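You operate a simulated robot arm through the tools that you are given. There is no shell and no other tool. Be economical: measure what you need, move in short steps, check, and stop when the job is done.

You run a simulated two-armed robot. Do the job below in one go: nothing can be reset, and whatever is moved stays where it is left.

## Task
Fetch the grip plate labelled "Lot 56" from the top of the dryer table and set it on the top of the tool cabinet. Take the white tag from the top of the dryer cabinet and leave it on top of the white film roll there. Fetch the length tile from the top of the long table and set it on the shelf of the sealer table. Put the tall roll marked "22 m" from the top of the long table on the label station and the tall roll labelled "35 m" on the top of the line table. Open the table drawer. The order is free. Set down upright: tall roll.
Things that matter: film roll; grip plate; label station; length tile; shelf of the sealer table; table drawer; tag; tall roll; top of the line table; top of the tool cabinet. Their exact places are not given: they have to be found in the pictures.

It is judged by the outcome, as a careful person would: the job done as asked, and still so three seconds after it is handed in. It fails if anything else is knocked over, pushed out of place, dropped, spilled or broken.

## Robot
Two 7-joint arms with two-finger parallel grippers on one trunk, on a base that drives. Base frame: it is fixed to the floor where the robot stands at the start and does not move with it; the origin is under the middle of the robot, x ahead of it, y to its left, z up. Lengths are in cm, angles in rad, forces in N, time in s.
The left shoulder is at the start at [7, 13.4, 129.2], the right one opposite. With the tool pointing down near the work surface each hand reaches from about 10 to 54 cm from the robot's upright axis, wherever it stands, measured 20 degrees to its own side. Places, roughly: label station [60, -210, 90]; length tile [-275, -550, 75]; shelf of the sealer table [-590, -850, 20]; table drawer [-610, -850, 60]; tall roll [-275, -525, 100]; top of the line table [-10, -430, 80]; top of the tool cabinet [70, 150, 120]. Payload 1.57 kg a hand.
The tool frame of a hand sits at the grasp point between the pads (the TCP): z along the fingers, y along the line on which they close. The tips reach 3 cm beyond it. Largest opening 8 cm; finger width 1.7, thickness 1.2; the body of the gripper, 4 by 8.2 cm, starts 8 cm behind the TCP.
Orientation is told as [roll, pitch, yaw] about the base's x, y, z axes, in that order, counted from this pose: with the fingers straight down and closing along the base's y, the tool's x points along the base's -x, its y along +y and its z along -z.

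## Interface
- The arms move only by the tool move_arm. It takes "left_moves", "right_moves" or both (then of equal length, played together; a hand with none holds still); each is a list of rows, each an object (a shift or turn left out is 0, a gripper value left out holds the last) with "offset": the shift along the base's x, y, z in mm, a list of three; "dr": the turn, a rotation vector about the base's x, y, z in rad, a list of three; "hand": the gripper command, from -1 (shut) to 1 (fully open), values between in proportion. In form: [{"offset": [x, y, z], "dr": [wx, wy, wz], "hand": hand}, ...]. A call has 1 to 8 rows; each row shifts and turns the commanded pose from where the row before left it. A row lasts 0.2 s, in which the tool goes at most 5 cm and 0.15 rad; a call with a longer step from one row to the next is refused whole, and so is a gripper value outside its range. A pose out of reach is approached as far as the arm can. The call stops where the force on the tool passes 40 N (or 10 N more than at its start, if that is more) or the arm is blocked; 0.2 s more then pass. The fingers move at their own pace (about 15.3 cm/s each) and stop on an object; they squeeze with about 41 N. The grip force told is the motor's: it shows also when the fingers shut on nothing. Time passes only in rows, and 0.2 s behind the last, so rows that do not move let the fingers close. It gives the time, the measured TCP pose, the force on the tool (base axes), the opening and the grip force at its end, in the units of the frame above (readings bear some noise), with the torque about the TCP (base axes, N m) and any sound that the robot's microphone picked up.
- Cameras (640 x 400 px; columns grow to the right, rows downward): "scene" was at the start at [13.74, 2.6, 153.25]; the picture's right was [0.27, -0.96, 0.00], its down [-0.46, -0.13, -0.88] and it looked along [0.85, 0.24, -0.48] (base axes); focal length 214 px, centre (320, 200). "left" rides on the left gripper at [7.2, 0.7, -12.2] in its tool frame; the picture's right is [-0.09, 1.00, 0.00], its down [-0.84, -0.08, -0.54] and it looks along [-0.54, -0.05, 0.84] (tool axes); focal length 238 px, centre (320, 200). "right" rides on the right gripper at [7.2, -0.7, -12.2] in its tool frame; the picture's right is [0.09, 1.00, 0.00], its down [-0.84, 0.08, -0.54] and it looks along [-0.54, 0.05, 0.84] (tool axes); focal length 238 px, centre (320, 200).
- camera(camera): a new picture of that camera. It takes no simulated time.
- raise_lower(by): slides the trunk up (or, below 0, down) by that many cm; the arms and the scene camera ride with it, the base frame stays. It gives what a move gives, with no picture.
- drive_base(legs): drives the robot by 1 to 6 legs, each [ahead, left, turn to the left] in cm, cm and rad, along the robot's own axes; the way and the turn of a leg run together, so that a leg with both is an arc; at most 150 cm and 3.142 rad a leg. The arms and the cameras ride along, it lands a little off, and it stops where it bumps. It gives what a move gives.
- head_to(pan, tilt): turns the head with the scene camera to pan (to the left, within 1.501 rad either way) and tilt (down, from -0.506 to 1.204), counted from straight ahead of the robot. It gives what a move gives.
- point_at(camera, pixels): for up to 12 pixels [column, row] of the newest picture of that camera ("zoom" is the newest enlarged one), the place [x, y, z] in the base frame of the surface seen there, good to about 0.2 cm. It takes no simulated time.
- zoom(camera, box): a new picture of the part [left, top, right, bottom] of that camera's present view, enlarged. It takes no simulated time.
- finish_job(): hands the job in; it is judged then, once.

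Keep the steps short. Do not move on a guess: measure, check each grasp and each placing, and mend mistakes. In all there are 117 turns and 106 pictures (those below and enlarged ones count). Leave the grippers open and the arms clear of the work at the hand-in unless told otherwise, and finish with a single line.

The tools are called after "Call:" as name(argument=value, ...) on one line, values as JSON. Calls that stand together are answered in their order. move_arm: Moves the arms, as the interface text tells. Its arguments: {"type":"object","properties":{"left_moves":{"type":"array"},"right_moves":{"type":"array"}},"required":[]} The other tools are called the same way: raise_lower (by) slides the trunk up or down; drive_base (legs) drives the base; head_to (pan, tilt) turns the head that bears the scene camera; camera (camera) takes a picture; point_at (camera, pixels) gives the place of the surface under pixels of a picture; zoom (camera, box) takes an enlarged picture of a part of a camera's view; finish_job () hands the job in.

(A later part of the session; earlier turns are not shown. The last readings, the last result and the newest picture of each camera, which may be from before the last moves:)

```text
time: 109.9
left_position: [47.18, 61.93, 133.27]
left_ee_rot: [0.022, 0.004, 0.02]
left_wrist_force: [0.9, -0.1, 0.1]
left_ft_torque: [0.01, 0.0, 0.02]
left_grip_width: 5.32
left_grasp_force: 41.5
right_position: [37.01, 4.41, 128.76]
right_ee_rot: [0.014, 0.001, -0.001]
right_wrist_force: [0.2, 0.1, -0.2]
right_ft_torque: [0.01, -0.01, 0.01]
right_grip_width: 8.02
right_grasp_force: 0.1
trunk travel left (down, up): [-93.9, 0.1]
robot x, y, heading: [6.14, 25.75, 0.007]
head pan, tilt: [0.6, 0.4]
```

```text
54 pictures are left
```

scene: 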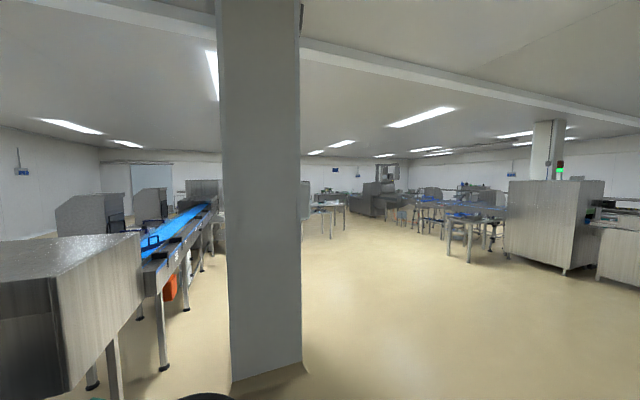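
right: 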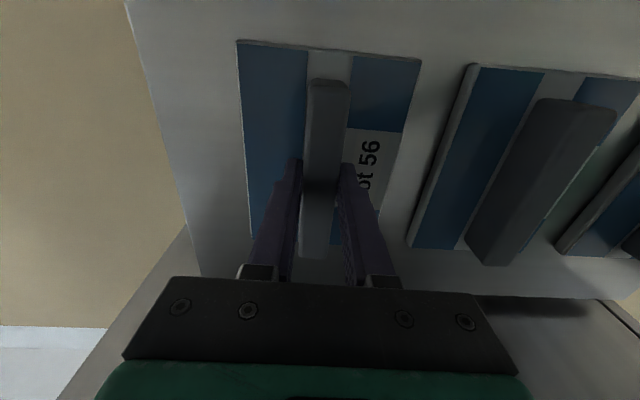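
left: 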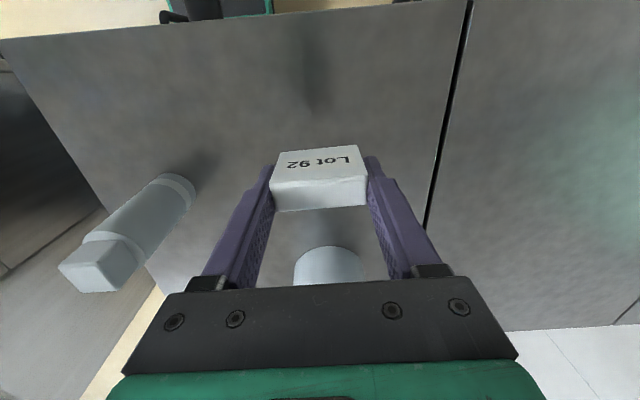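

The tag is held upright. I'll raise the hand another 6 cm and look closely at the wide roll's top with the scene camera.

Call:
move_arm(left_moves=[{"offset": [0, 0, 20]}, {"offset": [0, 0, 20]}, {"offset": [0, 0, 20]}, {"offset": [0, 0, 0]}])

Call:
head_to(pan=0.45, tilt=0.5)

Call:
camera(camera="scene")

```text
time: 110.9
left_position: [47.1, 62.03, 139.27]
left_ee_rot: [0.022, 0.007, 0.019]
left_wrist_force: [-0.8, -0.3, 0.3]
left_ft_torque: [0.01, 0.0, -0.03]
left_grip_width: 5.33
left_grasp_force: 41.2
right_position: [37.06, 4.32, 128.83]
right_ee_rot: [0.014, 0.002, -0.001]
right_wrist_force: [0.6, -0.2, 0.3]
right_ft_torque: [0.02, 0.0, 0.01]
right_grip_width: 8.0
right_grasp_force: 0.0
trunk travel left (down, up): [-93.9, 0.1]
robot x, y, heading: [6.42, 25.32, 0.004]
head pan, tilt: [0.6, 0.4]
```

```text
time: 111.6
left_position: [47.08, 61.96, 139.4]
left_ee_rot: [0.021, 0.006, 0.02]
left_wrist_force: [0.1, -0.2, -0.1]
left_ft_torque: [-0.02, 0.03, 0.01]
left_grip_width: 5.33
left_grasp_force: 40.6
right_position: [37.04, 4.35, 128.78]
right_ee_rot: [0.013, 0.001, -0.003]
right_wrist_force: [0.5, 0.5, -0.4]
right_ft_torque: [0.02, -0.02, 0.01]
right_grip_width: 8.0
right_grasp_force: 0.1
trunk travel left (down, up): [-93.9, 0.1]
robot x, y, heading: [6.41, 25.42, 0.007]
head pan, tilt: [0.45, 0.499]
```

```text
53 pictures are left
```

scene: 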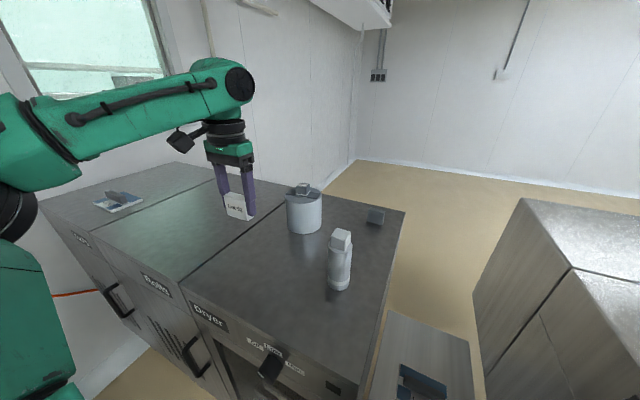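

Call:
zoom(camera="scene", box=[280, 175, 328, 205])

Call:
point_at(camera="zoom", pixels=[[110, 210], [540, 200], [250, 130], [380, 130], [330, 220], [250, 245], [400, 250], [330, 260], [180, 180], [470, 175], [300, 60], [330, 110]])

```text
13.33 times, centred on (304, 190) of scene
```

zoom: 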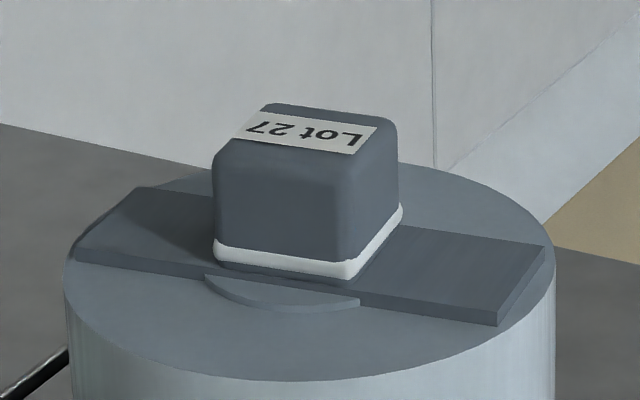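

```text
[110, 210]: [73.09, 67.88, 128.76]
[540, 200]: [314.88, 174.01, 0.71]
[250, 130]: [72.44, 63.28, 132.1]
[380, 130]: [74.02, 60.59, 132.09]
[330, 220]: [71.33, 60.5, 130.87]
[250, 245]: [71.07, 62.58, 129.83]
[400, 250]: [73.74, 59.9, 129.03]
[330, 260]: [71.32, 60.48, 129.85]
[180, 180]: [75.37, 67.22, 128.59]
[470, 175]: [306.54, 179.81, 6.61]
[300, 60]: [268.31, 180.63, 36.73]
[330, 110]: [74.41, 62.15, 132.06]
```

Call:
point_at(camera="zoom", pixels=[[310, 372], [75, 270], [545, 275], [420, 172], [160, 310], [400, 340], [240, 300], [300, 303], [90, 245], [490, 310], [200, 330], [300, 345]])

```text
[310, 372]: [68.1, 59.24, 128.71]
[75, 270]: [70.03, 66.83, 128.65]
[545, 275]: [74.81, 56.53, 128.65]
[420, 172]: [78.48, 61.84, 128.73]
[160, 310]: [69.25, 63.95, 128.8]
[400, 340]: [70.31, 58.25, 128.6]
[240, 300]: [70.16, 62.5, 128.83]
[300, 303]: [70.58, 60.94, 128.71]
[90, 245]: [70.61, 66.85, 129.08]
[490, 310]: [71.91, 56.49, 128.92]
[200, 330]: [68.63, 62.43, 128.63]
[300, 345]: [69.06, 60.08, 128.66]
```

The roll's top is a disc at z 128.7, centre about (73.1, 61.8), radius 5.7, with the bar's front edge at x≈71. The tag fits standing on the free segment in front, at x≈69.3, y≈61.8. I'll shift 8 cm left and 11.3 cm ahead.

Call:
drive_base(legs=[[0, 8, 0], [11.3, 0, 0]])

Call:
move_arm(left_moves=[{"offset": [0, -40, 0], "hand": -1}, {"offset": [0, -40, 0]}, {"offset": [25, 0, 0]}, {"offset": [0, 0, 0]}])

Call:
camera(camera="left")

```text
time: 113.5
left_position: [57.86, 70.02, 139.57]
left_ee_rot: [0.022, 0.001, 0.02]
left_wrist_force: [0.4, -0.9, 0.7]
left_ft_torque: [-0.01, -0.08, 0.0]
left_grip_width: 5.35
left_grasp_force: 40.8
right_position: [47.8, 12.58, 128.95]
right_ee_rot: [0.011, -0.003, 0.0]
right_wrist_force: [-1.1, -0.1, 0.7]
right_ft_torque: [0.03, -0.06, 0.02]
right_grip_width: 8.0
right_grasp_force: 0.0
trunk travel left (down, up): [-93.9, 0.1]
robot x, y, heading: [17.87, 33.55, 0.006]
head pan, tilt: [0.45, 0.499]
```

```text
time: 114.5
left_position: [61.44, 62.52, 139.18]
left_ee_rot: [0.02, 0.006, 0.018]
left_wrist_force: [-0.1, 0.6, -1.0]
left_ft_torque: [-0.03, 0.0, 0.0]
left_grip_width: 5.31
left_grasp_force: 41.5
right_position: [48.77, 12.77, 128.76]
right_ee_rot: [0.009, 0.004, -0.001]
right_wrist_force: [0.4, -0.5, -0.4]
right_ft_torque: [-0.01, -0.03, 0.0]
right_grip_width: 7.99
right_grasp_force: 0.0
trunk travel left (down, up): [-93.9, 0.1]
robot x, y, heading: [17.96, 33.45, 0.002]
head pan, tilt: [0.45, 0.499]
```

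```text
51 pictures are left
```

left: 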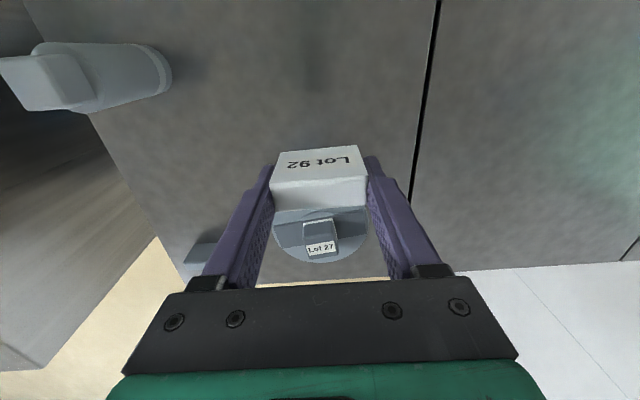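

The roll's knob is right ahead. I'll move 7.9 cm forward while coming down to z≈135.

Call:
move_arm(left_moves=[{"offset": [26, -3, 0], "hand": -1}, {"offset": [26, -3, -10]}, {"offset": [26, -2, -20]}, {"offset": [0, 0, -8]}, {"offset": [0, 0, 0]}])

Call:
head_to(pan=0.4, tilt=0.5)

Call:
zoom(camera="scene", box=[240, 150, 340, 225])

Call:
camera(camera="left")

```text
time: 115.7
left_position: [68.8, 61.58, 135.49]
left_ee_rot: [0.021, 0.005, 0.019]
left_wrist_force: [0.0, -0.6, -0.4]
left_ft_torque: [0.01, 0.0, 0.02]
left_grip_width: 5.32
left_grasp_force: 40.6
right_position: [48.59, 12.58, 128.82]
right_ee_rot: [0.012, 0.001, -0.002]
right_wrist_force: [0.3, 0.1, -1.1]
right_ft_torque: [0.01, 0.03, 0.02]
right_grip_width: 8.0
right_grasp_force: 0.1
trunk travel left (down, up): [-93.9, 0.1]
robot x, y, heading: [17.72, 33.87, 0.003]
head pan, tilt: [0.45, 0.499]
```

```text
time: 116.3
left_position: [68.84, 61.53, 135.39]
left_ee_rot: [0.02, 0.006, 0.021]
left_wrist_force: [0.1, 0.1, -0.6]
left_ft_torque: [0.0, -0.01, 0.0]
left_grip_width: 5.3
left_grasp_force: 41.1
right_position: [48.51, 12.56, 128.86]
right_ee_rot: [0.013, 0.003, -0.002]
right_wrist_force: [0.5, 0.3, 0.2]
right_ft_torque: [0.01, 0.03, 0.0]
right_grip_width: 8.01
right_grasp_force: 0.0
trunk travel left (down, up): [-93.9, 0.1]
robot x, y, heading: [17.71, 33.62, 0.007]
head pan, tilt: [0.4, 0.499]
```

```text
5.33 times, centred on (290, 188) of scene
```

zoom: 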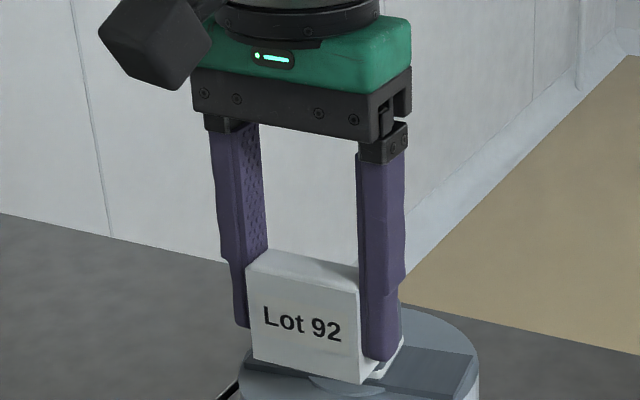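

```text
49 pictures are left
```

left: 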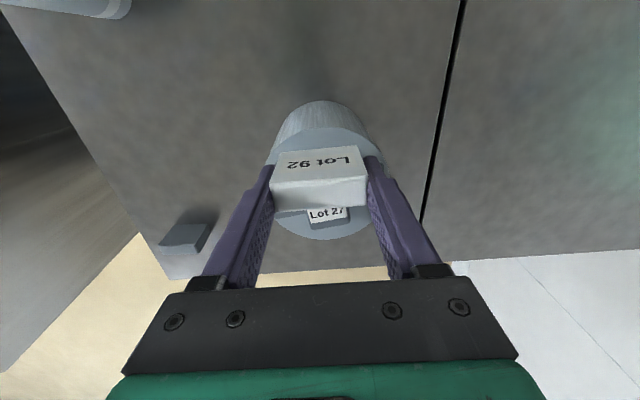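

I'll nudge +4 mm in x and lower until the tag touches.

Call:
move_arm(left_moves=[{"offset": [4, 2, 0], "hand": -1}, {"offset": [0, 0, -12]}, {"offset": [0, 0, -9]}, {"offset": [0, 0, -3]}, {"offset": [0, 0, -2]}, {"offset": [0, 0, 0]}])

```text
time: 117.8
left_position: [69.2, 61.67, 132.93]
left_ee_rot: [0.021, 0.005, 0.018]
left_wrist_force: [-0.2, -0.3, 0.3]
left_ft_torque: [0.02, 0.02, -0.01]
left_grip_width: 5.34
left_grasp_force: 40.5
right_position: [48.56, 12.51, 128.84]
right_ee_rot: [0.012, 0.001, -0.003]
right_wrist_force: [0.1, -1.0, -0.7]
right_ft_torque: [0.04, 0.01, -0.01]
right_grip_width: 7.98
right_grasp_force: 0.1
trunk travel left (down, up): [-93.9, 0.1]
robot x, y, heading: [18.21, 33.54, 0.004]
head pan, tilt: [0.4, 0.499]
```

Call:
move_arm(left_moves=[{"offset": [0, 0, -2], "hand": -1}, {"offset": [0, 0, -1.5]}, {"offset": [0, 0, 0]}])

```text
time: 118.5
left_position: [69.17, 61.56, 132.9]
left_ee_rot: [0.022, -0.001, 0.019]
left_wrist_force: [3.5, 2.7, 15.5]
left_ft_torque: [-0.31, -0.1, 0.1]
left_grip_width: 5.33
left_grasp_force: 41.5
right_position: [48.33, 12.56, 128.92]
right_ee_rot: [0.012, -0.001, -0.002]
right_wrist_force: [-0.1, -0.4, 0.3]
right_ft_torque: [0.03, 0.02, 0.05]
right_grip_width: 7.98
right_grasp_force: 0.1
trunk travel left (down, up): [-93.9, 0.1]
robot x, y, heading: [18.11, 33.85, 0.005]
head pan, tilt: [0.4, 0.499]
```

It touches (15 N). I'll ease up 1 mm, open gently, and look before lifting.

Call:
move_arm(left_moves=[{"offset": [0, 0, 1.5], "hand": -1}, {"hand": 0.4}, {"hand": 0.7}, {"hand": 0.7}])

Call:
zoom(camera="scene", box=[240, 150, 340, 225])

```text
time: 119.5
left_position: [69.27, 61.51, 132.73]
left_ee_rot: [0.021, 0.004, 0.018]
left_wrist_force: [-0.8, 0.2, -0.2]
left_ft_torque: [0.01, -0.01, 0.0]
left_grip_width: 6.82
left_grasp_force: 0.0
right_position: [48.5, 12.53, 128.75]
right_ee_rot: [0.012, 0.001, -0.002]
right_wrist_force: [-0.8, 0.8, 0.1]
right_ft_torque: [0.01, 0.0, 0.0]
right_grip_width: 7.99
right_grasp_force: 0.1
trunk travel left (down, up): [-93.9, 0.1]
robot x, y, heading: [18.02, 33.69, 0.006]
head pan, tilt: [0.4, 0.499]
```

```text
5.33 times, centred on (290, 188) of scene
```

zoom: 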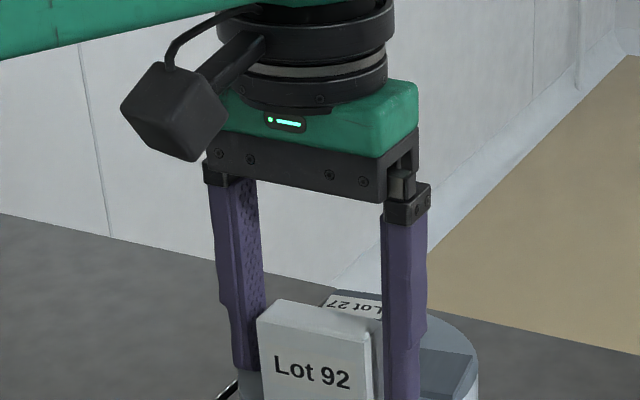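

The tag stands on the roll. I'll lift the hand straight up, opening fully once above, and then look.

Call:
move_arm(left_moves=[{"offset": [0, 0, 15], "hand": 0.7}, {"offset": [0, 0, 25]}, {"offset": [0, 0, 20]}, {"offset": [-30, 0, 0], "hand": 1}, {"offset": [-40, 0, 0]}, {"offset": [0, 0, 0]}])

Call:
zoom(camera="scene", box=[220, 150, 380, 250])

```text
time: 121.0
left_position: [62.34, 61.42, 138.81]
left_ee_rot: [0.021, 0.006, 0.018]
left_wrist_force: [-0.7, -0.6, 0.3]
left_ft_torque: [0.02, 0.04, 0.03]
left_grip_width: 7.99
left_grasp_force: 0.0
right_position: [48.55, 12.38, 128.71]
right_ee_rot: [0.011, 0.001, -0.002]
right_wrist_force: [-0.4, 0.4, 0.3]
right_ft_torque: [0.02, -0.04, 0.04]
right_grip_width: 8.0
right_grasp_force: 0.1
trunk travel left (down, up): [-93.9, 0.1]
robot x, y, heading: [17.9, 33.41, 0.004]
head pan, tilt: [0.4, 0.499]
```

```text
4.00 times, centred on (300, 200) of scene
```

zoom: 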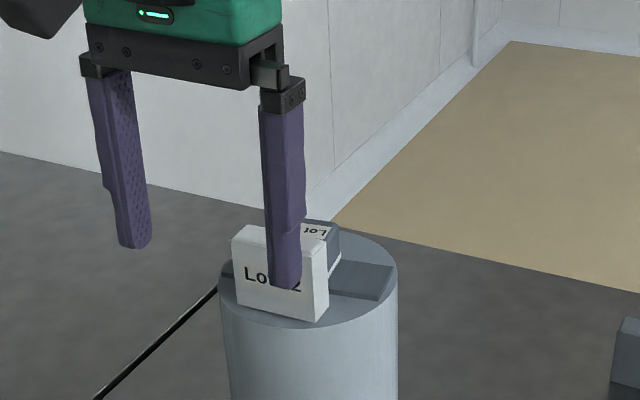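

The tag stands firmly on the white film roll. Next I'll back out, turn, and travel towards the long table, keeping well clear of the column, then look.

Call:
drive_base(legs=[[-140, 0, 0], [0, 0, -1.77], [150, 0, 0], [150, 0, 0], [60, 0, 0]])

Call:
head_to(pan=0.0, tilt=0.3)

Call:
camera(camera="scene")

```text
time: 149.2
left_position: [-171.25, -370.61, 138.83]
left_ee_rot: [0.02, 0.003, -1.751]
left_wrist_force: [0.4, -0.9, 0.6]
left_ft_torque: [-0.03, 0.0, 0.0]
left_grip_width: 7.99
left_grasp_force: 0.1
right_position: [-216.54, -347.57, 128.8]
right_ee_rot: [0.012, -0.001, -1.77]
right_wrist_force: [0.4, -0.2, -1.0]
right_ft_torque: [-0.04, 0.01, 0.02]
right_grip_width: 8.01
right_grasp_force: 0.0
trunk travel left (down, up): [-93.9, 0.1]
robot x, y, heading: [-189.86, -321.91, -1.756]
head pan, tilt: [0.4, 0.499]
```

```text
time: 150.1
left_position: [-171.26, -370.87, 138.69]
left_ee_rot: [0.022, 0.005, -1.751]
left_wrist_force: [-0.1, 0.6, -0.3]
left_ft_torque: [0.03, -0.01, 0.01]
left_grip_width: 7.97
left_grasp_force: 0.1
right_position: [-216.52, -347.8, 128.77]
right_ee_rot: [0.012, 0.001, -1.771]
right_wrist_force: [0.2, -0.5, -0.4]
right_ft_torque: [-0.02, 0.01, -0.04]
right_grip_width: 8.0
right_grasp_force: 0.0
trunk travel left (down, up): [-93.9, 0.1]
robot x, y, heading: [-189.48, -321.85, -1.76]
head pan, tilt: [0.0, 0.3]
```

```text
46 pictures are left
```

scene: 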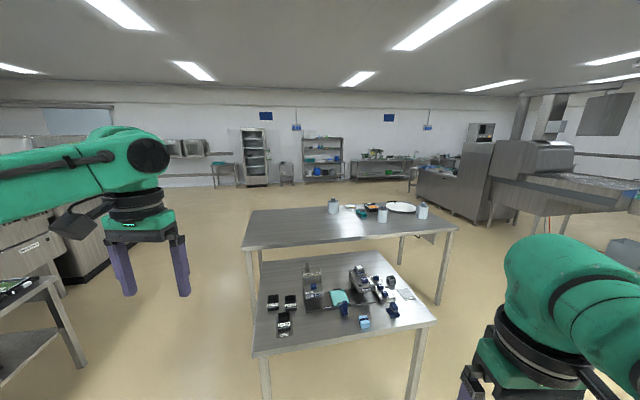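

The long table has three rolls; a lower table stands before it. I'll enlarge to read the marks and get places.

Call:
zoom(camera="scene", box=[320, 185, 448, 265])

Call:
point_at(camera="scene", pixels=[[333, 206], [382, 216], [423, 213], [245, 247], [455, 226], [385, 206], [255, 212], [255, 355], [430, 322], [260, 263], [390, 250], [362, 210]])

```text
5.00 times, centred on (384, 225) of scene
```

zoom: 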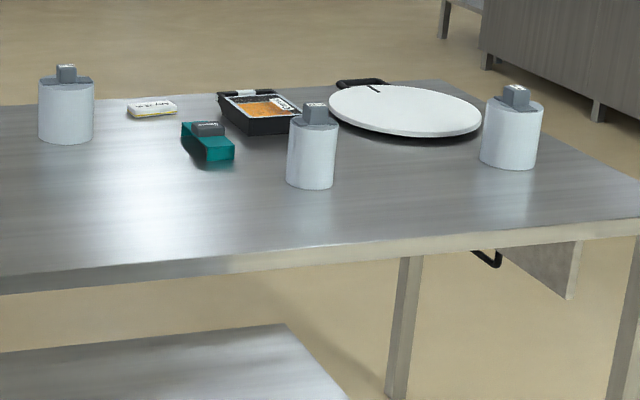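

```text
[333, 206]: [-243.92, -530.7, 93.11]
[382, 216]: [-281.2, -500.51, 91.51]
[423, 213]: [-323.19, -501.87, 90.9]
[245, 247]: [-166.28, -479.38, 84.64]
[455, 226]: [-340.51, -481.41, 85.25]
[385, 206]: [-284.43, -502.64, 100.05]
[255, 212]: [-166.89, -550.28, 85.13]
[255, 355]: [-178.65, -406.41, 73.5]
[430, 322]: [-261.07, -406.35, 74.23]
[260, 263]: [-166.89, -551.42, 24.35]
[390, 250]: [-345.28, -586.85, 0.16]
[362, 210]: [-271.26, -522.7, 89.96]
```

The long table spans y −480…−550, x −167…−341 at z 85, with rolls at about (−244,−531), (−283,−502) and (−323,−502). I'll read the knob labels more closely and check the clearance on the right.

Call:
zoom(camera="scene", box=[325, 195, 357, 215])

Call:
zoom(camera="scene", box=[374, 200, 430, 224])

Call:
point_at(camera="scene", pixels=[[625, 255], [600, 200], [550, 220], [490, 230], [480, 320], [350, 209]])

```text
16.00 times, centred on (341, 205) of scene
```

zoom: 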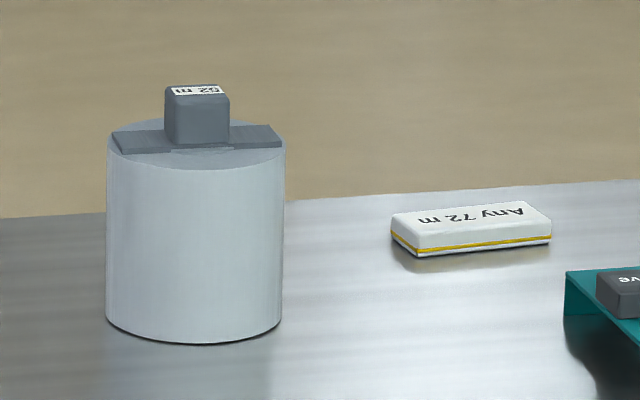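

```text
11.43 times, centred on (402, 212) of scene
```

zoom: 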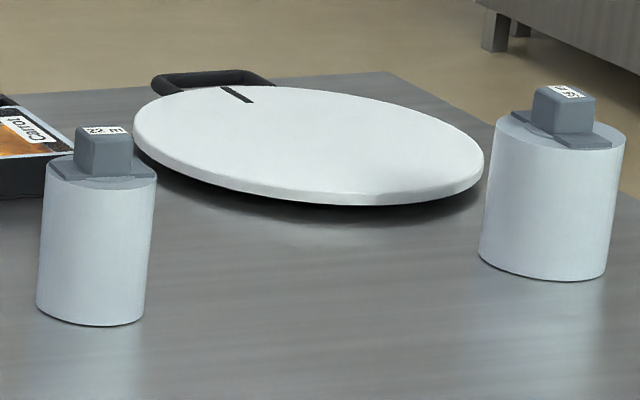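

```text
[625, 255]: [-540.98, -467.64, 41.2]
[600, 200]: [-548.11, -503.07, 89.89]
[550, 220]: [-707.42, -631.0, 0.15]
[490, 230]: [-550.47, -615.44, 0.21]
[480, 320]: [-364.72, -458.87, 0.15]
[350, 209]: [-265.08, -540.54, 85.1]
```

The tile "Any 72 m" lies at (−265,−540). I'll drive to about (−300,−450), facing the long table, and read the roll labels from there.

Call:
drive_base(legs=[[0, 0, 0.19], [0, -112, 0], [125, 0, 0]])

Call:
head_to(pan=0.1, tilt=0.8)

Call:
camera(camera="scene")

```text
time: 162.6
left_position: [-271.87, -494.56, 138.89]
left_ee_rot: [0.022, 0.002, -1.551]
left_wrist_force: [0.9, 0.4, -0.2]
left_ft_torque: [0.0, -0.02, 0.04]
left_grip_width: 8.0
left_grasp_force: 0.1
right_position: [-320.75, -481.04, 128.84]
right_ee_rot: [0.012, 0.001, -1.571]
right_wrist_force: [0.3, -0.1, -0.4]
right_ft_torque: [0.01, 0.01, 0.02]
right_grip_width: 7.98
right_grasp_force: 0.1
trunk travel left (down, up): [-93.9, 0.1]
robot x, y, heading: [-299.52, -450.28, -1.561]
head pan, tilt: [0.0, 0.3]
```

```text
time: 163.5
left_position: [-271.92, -494.6, 138.85]
left_ee_rot: [0.02, 0.005, -1.55]
left_wrist_force: [-1.0, 0.1, 0.1]
left_ft_torque: [0.0, 0.0, 0.01]
left_grip_width: 8.0
left_grasp_force: 0.0
right_position: [-320.83, -481.07, 128.75]
right_ee_rot: [0.013, 0.001, -1.571]
right_wrist_force: [0.1, -0.3, 0.2]
right_ft_torque: [0.02, 0.0, -0.01]
right_grip_width: 8.01
right_grasp_force: 0.1
trunk travel left (down, up): [-93.9, 0.1]
robot x, y, heading: [-299.42, -450.35, -1.563]
head pan, tilt: [0.099, 0.799]
```

```text
42 pictures are left
```

scene: 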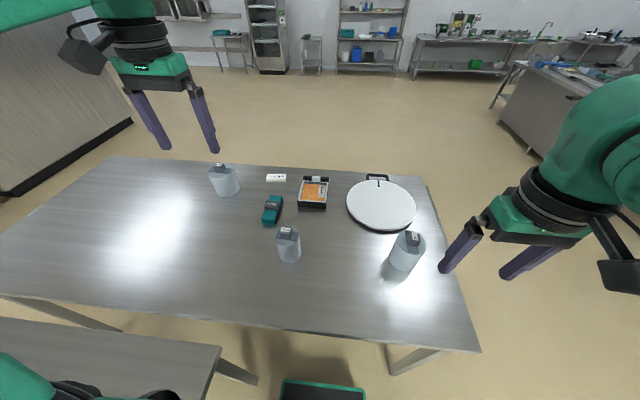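

Call:
zoom(camera="scene", box=[268, 220, 308, 245])

Call:
point_at(camera="zoom", pixels=[[200, 150], [350, 150], [280, 130], [280, 170], [280, 300], [200, 250], [370, 250]])

Call:
zoom(camera="scene", box=[388, 226, 436, 256])

Call:
point_at(camera="zoom", pixels=[[240, 120], [370, 120], [310, 100], [310, 150], [250, 200], [350, 200], [300, 300]])

Call:
zoom(camera="scene", box=[204, 155, 236, 175])

```text
16.00 times, centred on (288, 232) of scene
```

zoom: 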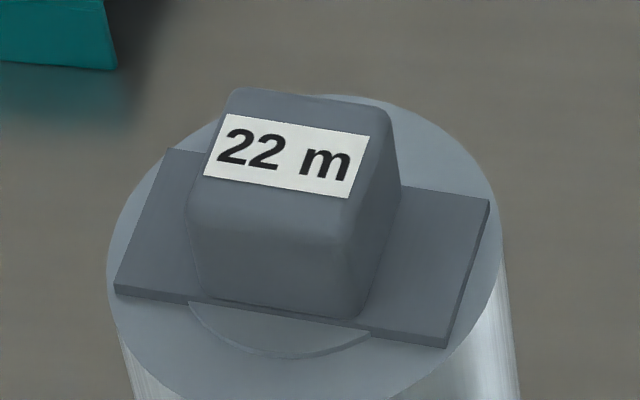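

```text
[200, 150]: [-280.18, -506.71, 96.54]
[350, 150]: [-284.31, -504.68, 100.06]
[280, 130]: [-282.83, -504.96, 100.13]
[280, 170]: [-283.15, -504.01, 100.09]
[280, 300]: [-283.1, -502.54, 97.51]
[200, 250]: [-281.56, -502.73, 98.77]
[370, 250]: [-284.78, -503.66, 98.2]
```

```text
13.33 times, centred on (412, 241) of scene
```

zoom: 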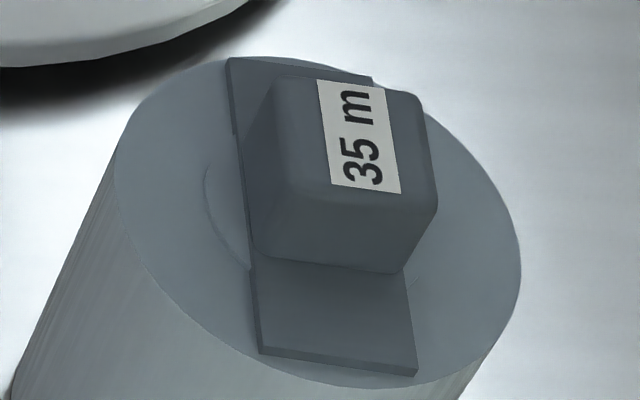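

```text
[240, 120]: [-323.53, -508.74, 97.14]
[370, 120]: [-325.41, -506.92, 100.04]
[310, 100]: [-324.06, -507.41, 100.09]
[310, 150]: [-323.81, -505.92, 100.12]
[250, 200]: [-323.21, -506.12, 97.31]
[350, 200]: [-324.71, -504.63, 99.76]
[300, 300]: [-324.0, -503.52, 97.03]
```

```text
16.00 times, centred on (220, 165) of scene
```

zoom: 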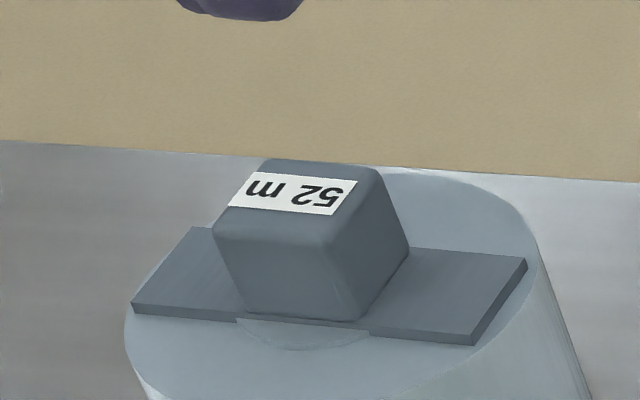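

22 m is the middle roll (knob (−283.1,−504.0), top z 100.1); 35 m the right one (knob (−324.6,−506.2)); the far left one is 52 m. I'll measure the knob angles from the bars' edges.

Call:
point_at(camera="zoom", pixels=[[300, 190]])

Call:
zoom(camera="scene", box=[268, 220, 308, 245])

Call:
point_at(camera="zoom", pixels=[[130, 286], [440, 338], [235, 120], [370, 138], [210, 172], [350, 195], [480, 210], [175, 160]])

Call:
zoom(camera="scene", box=[388, 226, 436, 256])

Call:
point_at(camera="zoom", pixels=[[270, 345], [405, 365], [235, 80], [320, 85], [380, 92], [335, 183], [395, 190], [290, 90], [415, 105]])

```text
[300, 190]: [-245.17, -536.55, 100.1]
```

```text
16.00 times, centred on (288, 232) of scene
```

zoom: 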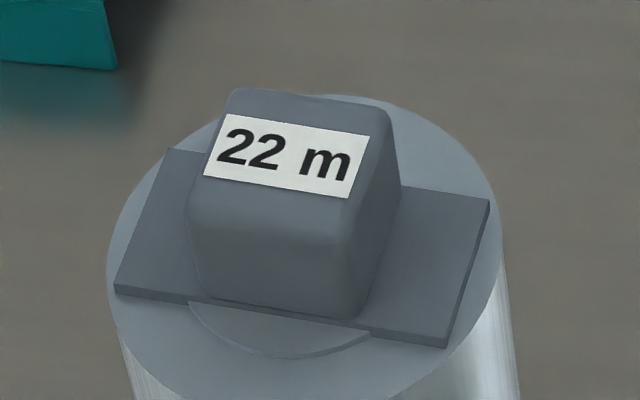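

```text
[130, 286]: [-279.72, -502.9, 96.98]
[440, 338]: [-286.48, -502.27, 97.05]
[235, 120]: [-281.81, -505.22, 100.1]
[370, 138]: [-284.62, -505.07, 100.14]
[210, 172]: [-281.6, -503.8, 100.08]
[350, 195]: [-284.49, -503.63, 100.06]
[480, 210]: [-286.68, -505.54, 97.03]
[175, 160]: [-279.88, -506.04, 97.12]
```

```text
13.33 times, centred on (412, 241) of scene
```

zoom: 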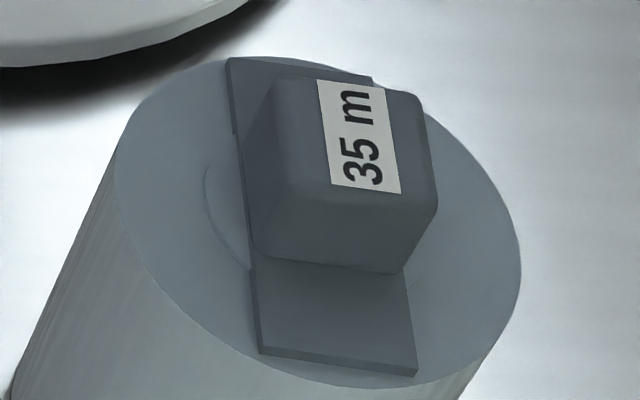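

```text
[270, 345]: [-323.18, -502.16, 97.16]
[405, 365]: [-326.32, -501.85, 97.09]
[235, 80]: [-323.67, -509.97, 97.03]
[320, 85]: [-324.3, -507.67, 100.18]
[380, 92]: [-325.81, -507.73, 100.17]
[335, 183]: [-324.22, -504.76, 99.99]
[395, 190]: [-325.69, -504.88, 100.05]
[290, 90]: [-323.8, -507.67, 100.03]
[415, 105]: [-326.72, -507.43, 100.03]
```

I'll drive 12 cm further in (the base fits under the table), and lower the trunk by 20 cm.

Call:
drive_base(legs=[[12, 0, 0]])

Call:
raise_lower(by=-20)

```text
time: 164.7
left_position: [-271.64, -505.51, 139.06]
left_ee_rot: [0.022, -0.002, -1.549]
left_wrist_force: [-0.6, -0.8, 0.0]
left_ft_torque: [-0.02, -0.01, -0.01]
left_grip_width: 8.0
left_grasp_force: 0.0
right_position: [-320.69, -492.09, 128.87]
right_ee_rot: [0.012, -0.006, -1.569]
right_wrist_force: [0.2, 1.2, -0.4]
right_ft_torque: [-0.04, 0.0, -0.02]
right_grip_width: 7.99
right_grasp_force: 0.0
trunk travel left (down, up): [-93.9, 0.1]
robot x, y, heading: [-299.67, -462.26, -1.561]
head pan, tilt: [0.099, 0.799]
```

```text
time: 166.9
left_position: [-271.72, -506.25, 118.78]
left_ee_rot: [0.02, 0.004, -1.551]
left_wrist_force: [-0.1, -0.6, 0.2]
left_ft_torque: [0.01, -0.01, 0.04]
left_grip_width: 7.99
left_grasp_force: 0.0
right_position: [-320.79, -492.63, 108.86]
right_ee_rot: [0.01, 0.001, -1.57]
right_wrist_force: [-0.9, 0.5, 0.1]
right_ft_torque: [-0.02, 0.01, -0.02]
right_grip_width: 8.0
right_grasp_force: 0.0
trunk travel left (down, up): [-73.9, 20.1]
robot x, y, heading: [-299.66, -461.98, -1.559]
head pan, tilt: [0.099, 0.799]
```

Now I'll bring both hands over their knobs at z≈108.

Call:
move_arm(left_moves=[{"offset": [-38, 7, -30], "dr": [0, 0, -0.03]}, {"offset": [-38, 7, -30], "dr": [0, 0, -0.03]}, {"offset": [-38, 7, -30], "dr": [0, 0, -0.03]}, {"offset": [0, 0, 0]}, {"offset": [0, 0, 0]}], right_moves=[{"offset": [-14, -45, 0], "dr": [0, 0, -0.03]}, {"offset": [-14, -45, 0], "dr": [0, 0, -0.03]}, {"offset": [-14, -45, 0]}, {"offset": [0, 0, 0]}, {"offset": [0, 0, 0]}])

Call:
camera(camera="left")

Call:
point_at(camera="left", pixels=[[320, 130], [320, 150], [320, 170], [300, 150], [340, 150]])

Call:
camera(camera="right")

Call:
point_at(camera="right", pixels=[[320, 130], [320, 150], [320, 170], [300, 150], [340, 150]])

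```text
time: 168.1
left_position: [-283.32, -504.15, 109.92]
left_ee_rot: [0.021, 0.004, -1.641]
left_wrist_force: [-0.4, 0.5, 0.5]
left_ft_torque: [0.02, 0.03, -0.03]
left_grip_width: 8.0
left_grasp_force: 0.1
right_position: [-324.88, -506.19, 108.77]
right_ee_rot: [0.011, 0.001, -1.631]
right_wrist_force: [-0.1, 1.0, -0.1]
right_ft_torque: [-0.03, -0.02, -0.01]
right_grip_width: 8.0
right_grasp_force: 0.0
trunk travel left (down, up): [-73.9, 20.1]
robot x, y, heading: [-299.55, -462.23, -1.562]
head pan, tilt: [0.099, 0.799]
```

```text
36 pictures are left
```

left: 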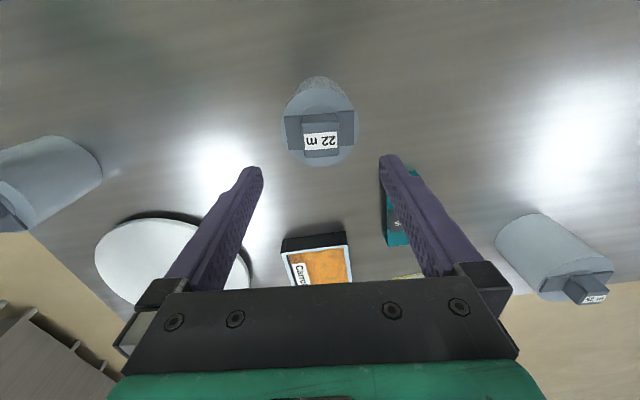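

```text
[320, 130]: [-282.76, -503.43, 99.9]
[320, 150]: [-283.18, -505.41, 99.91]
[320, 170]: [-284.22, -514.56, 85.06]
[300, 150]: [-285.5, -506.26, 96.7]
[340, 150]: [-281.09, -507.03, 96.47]
```

```text
35 pictures are left
```

right: 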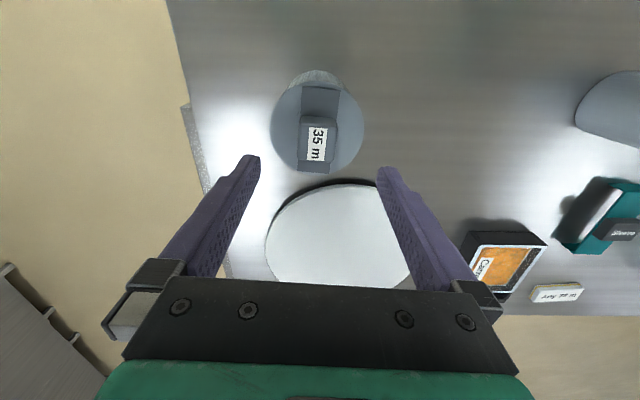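

```text
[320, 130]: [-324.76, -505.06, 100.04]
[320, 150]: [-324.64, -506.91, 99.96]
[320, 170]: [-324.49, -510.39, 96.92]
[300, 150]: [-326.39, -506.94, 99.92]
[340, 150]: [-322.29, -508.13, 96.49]
```

Both hands are lined up. I'll lower both until the tips are just above the bars (TCP z≈100.4), then close.

Call:
move_arm(left_moves=[{"offset": [0, 0, -40]}, {"offset": [0, 0, -35]}, {"offset": [0, 0, -20]}, {"offset": [0, 0, 0]}, {"hand": 0}, {"hand": -1}, {"hand": -1}, {"hand": -1}], right_moves=[{"offset": [0, 0, -36]}, {"offset": [0, 0, -30]}, {"offset": [0, 0, -18]}, {"offset": [0, 0, 0]}, {"hand": 0}, {"hand": -1}, {"hand": -1}, {"hand": -1}])

Call:
move_arm(left_moves=[{"offset": [0, 0, 20], "hand": -1}, {"offset": [0, 0, 30]}, {"offset": [0, 0, 30]}, {"offset": [0, 0, 0]}], right_moves=[{"offset": [0, 0, 20], "hand": -1}, {"offset": [0, 0, 30]}, {"offset": [0, 0, 30]}, {"offset": [0, 0, 0]}])

Call:
camera(camera="scene")

```text
time: 169.9
left_position: [-283.17, -504.02, 100.44]
left_ee_rot: [0.022, 0.003, -1.642]
left_wrist_force: [-0.5, -0.6, 0.0]
left_ft_torque: [0.08, 0.33, -0.01]
left_grip_width: 3.51
left_grasp_force: 40.9
right_position: [-324.93, -505.96, 100.45]
right_ee_rot: [0.011, 0.001, -1.631]
right_wrist_force: [-0.4, -0.1, 0.9]
right_ft_torque: [0.02, 0.35, 0.0]
right_grip_width: 3.58
right_grasp_force: 40.9
trunk travel left (down, up): [-73.9, 20.1]
robot x, y, heading: [-299.96, -461.84, -1.56]
head pan, tilt: [0.099, 0.799]
```

```text
time: 170.9
left_position: [-283.26, -504.18, 108.48]
left_ee_rot: [0.023, 0.006, -1.641]
left_wrist_force: [-0.2, 0.0, -3.5]
left_ft_torque: [0.05, -0.01, 0.01]
left_grip_width: 3.54
left_grasp_force: 41.4
right_position: [-325.05, -506.32, 108.35]
right_ee_rot: [0.013, 0.003, -1.629]
right_wrist_force: [-0.4, -0.2, -3.4]
right_ft_torque: [0.02, -0.01, -0.03]
right_grip_width: 3.55
right_grasp_force: 40.5
trunk travel left (down, up): [-73.9, 20.1]
robot x, y, heading: [-299.76, -461.9, -1.559]
head pan, tilt: [0.099, 0.799]
```

```text
34 pictures are left
```

scene: 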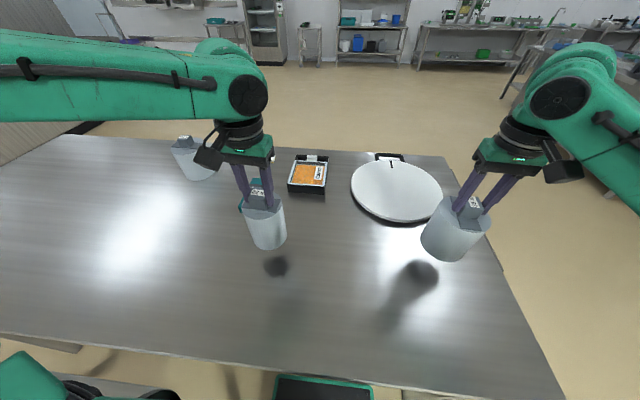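

Both rolls are held. I'll raise the trunk by 15 cm, back away, turn to face +x, and drive towards the line table.

Call:
raise_lower(by=15)

Call:
drive_base(legs=[[-120, 0, 0], [0, 0, 1.56], [110, 0, 0]])

Call:
head_to(pan=-0.1, tilt=0.35)

Call:
camera(camera="scene")

```text
time: 172.6
left_position: [-283.21, -504.1, 123.45]
left_ee_rot: [0.021, 0.006, -1.641]
left_wrist_force: [-0.2, -0.4, -2.5]
left_ft_torque: [0.03, 0.03, 0.02]
left_grip_width: 3.54
left_grasp_force: 40.5
right_position: [-324.96, -506.29, 123.24]
right_ee_rot: [0.014, 0.0, -1.631]
right_wrist_force: [-0.2, -0.5, -3.8]
right_ft_torque: [0.03, 0.01, -0.01]
right_grip_width: 3.54
right_grasp_force: 41.3
trunk travel left (down, up): [-88.9, 5.1]
robot x, y, heading: [-299.7, -462.25, -1.562]
head pan, tilt: [0.099, 0.799]
```

```text
time: 187.9
left_position: [-146.66, -323.72, 123.39]
left_ee_rot: [0.021, 0.002, -0.076]
left_wrist_force: [-0.4, 0.3, -2.8]
left_ft_torque: [0.03, 0.02, -0.01]
left_grip_width: 3.53
left_grasp_force: 41.2
right_position: [-144.84, -365.46, 123.35]
right_ee_rot: [0.012, 0.001, -0.067]
right_wrist_force: [0.4, 0.2, -3.1]
right_ft_torque: [0.02, -0.01, 0.04]
right_grip_width: 3.57
right_grasp_force: 41.1
trunk travel left (down, up): [-88.9, 5.1]
robot x, y, heading: [-188.78, -339.78, 0.003]
head pan, tilt: [0.099, 0.799]
```

```text
time: 188.8
left_position: [-146.62, -323.69, 123.42]
left_ee_rot: [0.022, 0.004, -0.076]
left_wrist_force: [0.1, 0.6, -2.6]
left_ft_torque: [-0.02, 0.0, -0.02]
left_grip_width: 3.55
left_grasp_force: 40.5
right_position: [-144.64, -365.55, 123.38]
right_ee_rot: [0.012, 0.002, -0.066]
right_wrist_force: [-0.9, -0.9, -4.7]
right_ft_torque: [0.01, 0.0, 0.02]
right_grip_width: 3.53
right_grasp_force: 41.2
trunk travel left (down, up): [-88.9, 5.1]
robot x, y, heading: [-188.84, -339.98, 0.003]
head pan, tilt: [-0.099, 0.351]
```

```text
33 pictures are left
```

scene: 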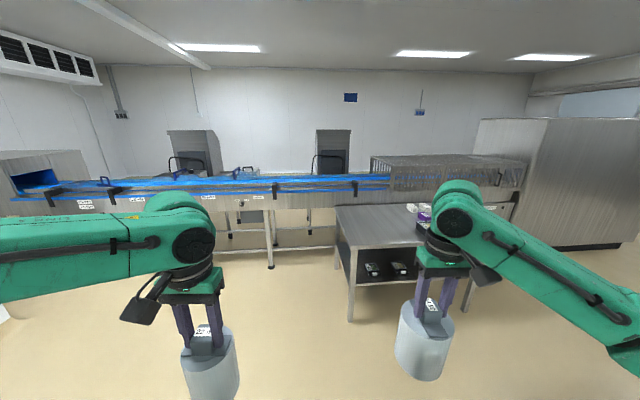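

The line table stands ahead at (375,230). I'll measure its top, and enlarge both the table top and the conveyor on the left, where the label station should be.

Call:
point_at(camera="scene", pixels=[[337, 207], [349, 247], [413, 243], [380, 225], [400, 210], [190, 197], [230, 200], [300, 203], [130, 190], [243, 203], [88, 206], [140, 218]])

Call:
zoom(camera="scene", box=[320, 190, 448, 270])

Call:
zoom(camera="scene", box=[60, 140, 300, 290])

```text
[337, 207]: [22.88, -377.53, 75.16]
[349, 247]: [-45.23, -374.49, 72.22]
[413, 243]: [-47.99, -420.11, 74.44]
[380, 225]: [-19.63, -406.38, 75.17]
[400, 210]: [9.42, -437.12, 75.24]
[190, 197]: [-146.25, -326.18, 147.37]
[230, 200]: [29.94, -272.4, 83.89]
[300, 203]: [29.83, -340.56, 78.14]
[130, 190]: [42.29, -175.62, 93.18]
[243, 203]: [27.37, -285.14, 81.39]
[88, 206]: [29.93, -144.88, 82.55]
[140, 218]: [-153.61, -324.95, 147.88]
```

```text
5.00 times, centred on (384, 230) of scene
```

zoom: 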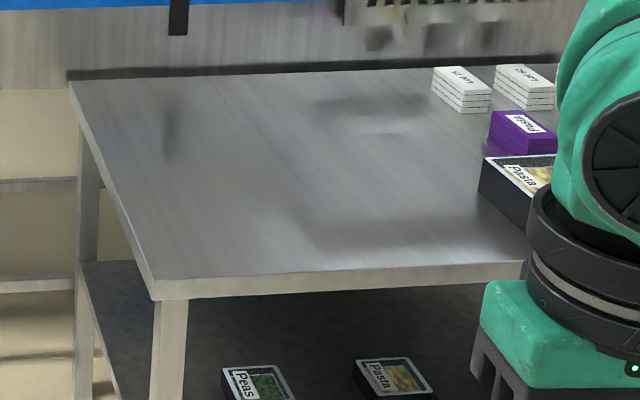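

```text
2.67 times, centred on (180, 215) of scene
```

zoom: 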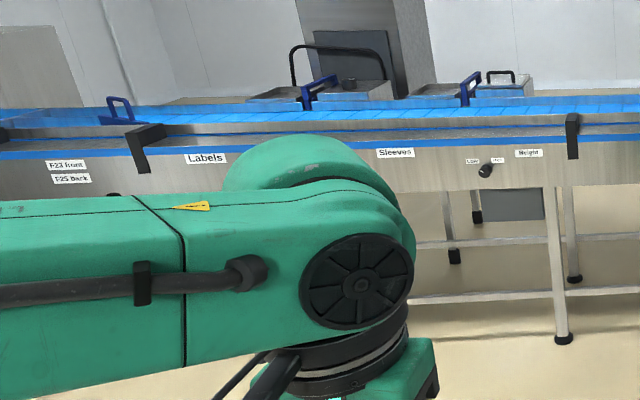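

The line table's top is at z 75.2, x −47…23, with its near left part (y −375…−420) free. I'll bring the 35 m roll (right hand) over about (−26,−397).

Call:
drive_base(legs=[[0, -31.4, 0], [118.3, 0, 0]])

Call:
raise_lower(by=-25)

Call:
head_to(pan=-0.4, tilt=0.7)

Call:
camera(camera="scene")

```text
time: 196.5
left_position: [-28.43, -355.73, 123.4]
left_ee_rot: [0.021, 0.004, -0.085]
left_wrist_force: [-0.3, 0.7, -3.4]
left_ft_torque: [-0.01, 0.02, 0.01]
left_grip_width: 3.54
left_grasp_force: 41.2
right_position: [-26.91, -397.36, 123.32]
right_ee_rot: [0.013, 0.002, -0.078]
right_wrist_force: [-0.1, -0.1, -3.8]
right_ft_torque: [0.03, 0.04, 0.01]
right_grip_width: 3.57
right_grasp_force: 41.1
trunk travel left (down, up): [-88.9, 5.1]
robot x, y, heading: [-71.23, -371.46, -0.01]
head pan, tilt: [-0.099, 0.351]
```

```text
time: 199.1
left_position: [-28.39, -355.74, 98.36]
left_ee_rot: [0.021, 0.004, -0.085]
left_wrist_force: [0.3, 0.9, -3.2]
left_ft_torque: [0.02, 0.03, 0.02]
left_grip_width: 3.54
left_grasp_force: 41.0
right_position: [-26.83, -397.55, 98.46]
right_ee_rot: [0.012, 0.002, -0.077]
right_wrist_force: [0.9, 0.3, -3.3]
right_ft_torque: [-0.01, 0.01, 0.01]
right_grip_width: 3.53
right_grasp_force: 41.5
trunk travel left (down, up): [-63.9, 30.1]
robot x, y, heading: [-70.88, -371.64, -0.002]
head pan, tilt: [-0.099, 0.351]
```

```text
time: 199.9
left_position: [-28.42, -355.59, 98.44]
left_ee_rot: [0.022, 0.006, -0.084]
left_wrist_force: [0.9, 0.5, -2.4]
left_ft_torque: [0.0, 0.03, -0.01]
left_grip_width: 3.56
left_grasp_force: 40.8
right_position: [-26.89, -397.4, 98.44]
right_ee_rot: [0.012, 0.002, -0.078]
right_wrist_force: [0.1, 0.5, -4.5]
right_ft_torque: [-0.02, 0.01, 0.0]
right_grip_width: 3.54
right_grasp_force: 40.6
trunk travel left (down, up): [-63.9, 30.1]
robot x, y, heading: [-71.23, -371.81, -0.01]
head pan, tilt: [-0.4, 0.7]
```

```text
30 pictures are left
```

scene: 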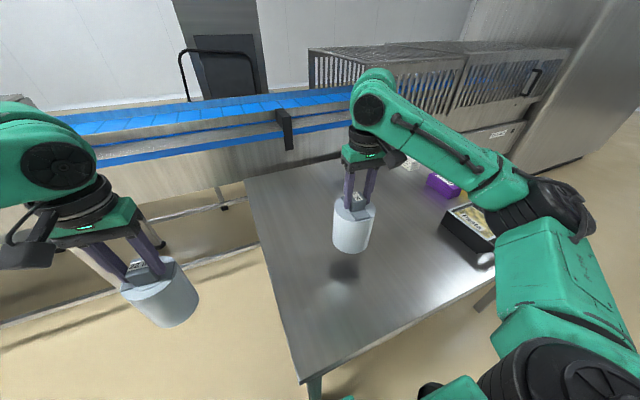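

The roll hangs over the free part. I'll lower about 8 cm until it touches.

Call:
move_arm(right_moves=[{"offset": [0, 0, -30], "hand": -1}, {"offset": [0, 0, -30]}, {"offset": [0, 0, -13]}, {"offset": [0, 0, -4]}, {"offset": [0, 0, -3]}, {"offset": [0, 0, 0]}])

```text
time: 201.3
left_position: [-28.54, -355.58, 98.53]
left_ee_rot: [0.019, 0.002, -0.086]
left_wrist_force: [-0.3, 0.5, -1.5]
left_ft_torque: [-0.01, 0.02, -0.01]
left_grip_width: 3.53
left_grasp_force: 41.1
right_position: [-27.0, -397.34, 90.45]
right_ee_rot: [0.01, -0.002, -0.076]
right_wrist_force: [-1.6, -0.1, 6.9]
right_ft_torque: [-0.66, 0.07, -0.03]
right_grip_width: 3.54
right_grasp_force: 40.7
trunk travel left (down, up): [-63.9, 30.1]
robot x, y, heading: [-70.98, -371.51, -0.007]
head pan, tilt: [-0.4, 0.7]
```

It touches (7 N up). I'll open gently and rise straight up.

Call:
move_arm(right_moves=[{"hand": 0.0}, {"hand": 0.6}, {"hand": 1}, {"offset": [0, 0, 20]}, {"offset": [0, 0, 40]}, {"offset": [0, 0, 40]}, {"offset": [0, 0, 30]}, {"offset": [0, 0, 0]}])

Call:
raise_lower(by=25)

Call:
drive_base(legs=[[-25, 0, 0], [0, 150, 0]])

Call:
head_to(pan=0.0, tilt=0.4)

Call:
camera(camera="scene")

```text
time: 203.1
left_position: [-28.34, -355.59, 98.45]
left_ee_rot: [0.02, 0.005, -0.085]
left_wrist_force: [0.7, 0.5, -2.7]
left_ft_torque: [0.02, -0.01, 0.03]
left_grip_width: 3.54
left_grasp_force: 41.4
right_position: [-26.9, -397.35, 103.24]
right_ee_rot: [0.012, 0.001, -0.078]
right_wrist_force: [0.2, -0.5, 0.6]
right_ft_torque: [-0.03, -0.01, 0.01]
right_grip_width: 7.99
right_grasp_force: 0.1
trunk travel left (down, up): [-63.9, 30.1]
robot x, y, heading: [-70.51, -371.17, -0.003]
head pan, tilt: [-0.4, 0.7]
```

```text
time: 205.7
left_position: [-28.38, -355.55, 123.43]
left_ee_rot: [0.021, 0.006, -0.085]
left_wrist_force: [0.1, -0.6, -2.4]
left_ft_torque: [-0.01, -0.01, 0.0]
left_grip_width: 3.55
left_grasp_force: 41.0
right_position: [-26.93, -397.31, 128.37]
right_ee_rot: [0.012, 0.001, -0.077]
right_wrist_force: [0.1, 0.0, -0.5]
right_ft_torque: [-0.01, -0.01, -0.01]
right_grip_width: 8.03
right_grasp_force: 0.1
trunk travel left (down, up): [-88.9, 5.1]
robot x, y, heading: [-71.0, -371.16, -0.008]
head pan, tilt: [-0.4, 0.7]
```

```text
time: 214.5
left_position: [-48.73, -207.58, 123.36]
left_ee_rot: [0.021, 0.005, -0.125]
left_wrist_force: [-0.4, -1.4, -2.4]
left_ft_torque: [0.01, 0.01, 0.04]
left_grip_width: 3.55
left_grasp_force: 40.9
right_position: [-49.04, -249.45, 128.34]
right_ee_rot: [0.012, 0.002, -0.116]
right_wrist_force: [-0.7, -0.1, 0.3]
right_ft_torque: [0.02, -0.03, -0.01]
right_grip_width: 8.0
right_grasp_force: 0.1
trunk travel left (down, up): [-88.9, 5.1]
robot x, y, heading: [-91.45, -221.96, -0.048]
head pan, tilt: [-0.4, 0.7]
```

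```text
time: 215.4
left_position: [-48.72, -207.61, 123.42]
left_ee_rot: [0.019, 0.005, -0.125]
left_wrist_force: [0.2, -0.2, -3.4]
left_ft_torque: [-0.02, 0.0, 0.03]
left_grip_width: 3.56
left_grasp_force: 40.7
right_position: [-49.19, -249.34, 128.27]
right_ee_rot: [0.011, 0.002, -0.116]
right_wrist_force: [0.1, -0.1, -0.2]
right_ft_torque: [-0.02, -0.01, -0.01]
right_grip_width: 8.0
right_grasp_force: 0.1
trunk travel left (down, up): [-88.9, 5.1]
robot x, y, heading: [-91.67, -222.02, -0.047]
head pan, tilt: [0.0, 0.4]
```

```text
29 pictures are left
```

scene: 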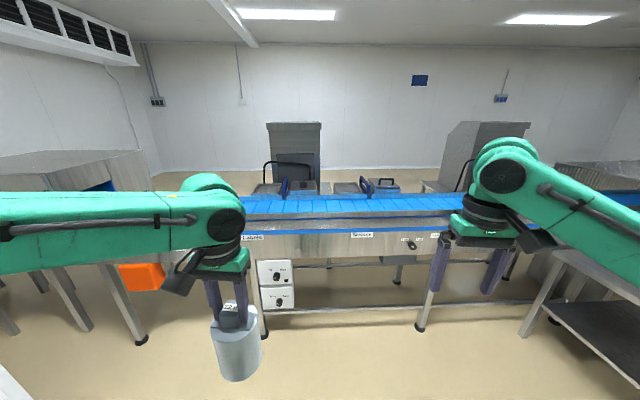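

I'll enlarge the conveyor section marked "Labels" and "Sleeves".

Call:
zoom(camera="scene", box=[230, 170, 430, 260])

Call:
point_at(camera="zoom", pixels=[[70, 235], [425, 222], [200, 110], [380, 70], [490, 55], [150, 50], [250, 100], [300, 170], [130, 75], [420, 110], [200, 175], [200, 145]])

```text
3.20 times, centred on (330, 215) of scene
```

zoom: 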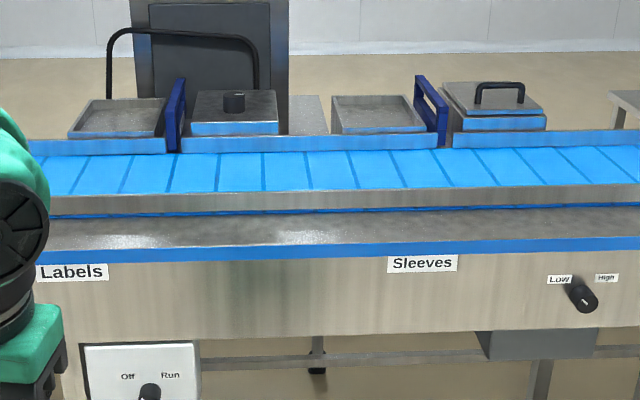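

```text
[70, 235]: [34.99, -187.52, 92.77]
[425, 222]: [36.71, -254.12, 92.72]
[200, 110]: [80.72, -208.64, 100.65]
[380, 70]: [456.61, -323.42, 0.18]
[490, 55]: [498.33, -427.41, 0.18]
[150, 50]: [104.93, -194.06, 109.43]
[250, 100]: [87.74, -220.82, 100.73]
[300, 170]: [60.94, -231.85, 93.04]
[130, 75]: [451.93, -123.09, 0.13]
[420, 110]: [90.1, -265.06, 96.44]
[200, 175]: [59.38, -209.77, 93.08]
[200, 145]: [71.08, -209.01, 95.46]
```

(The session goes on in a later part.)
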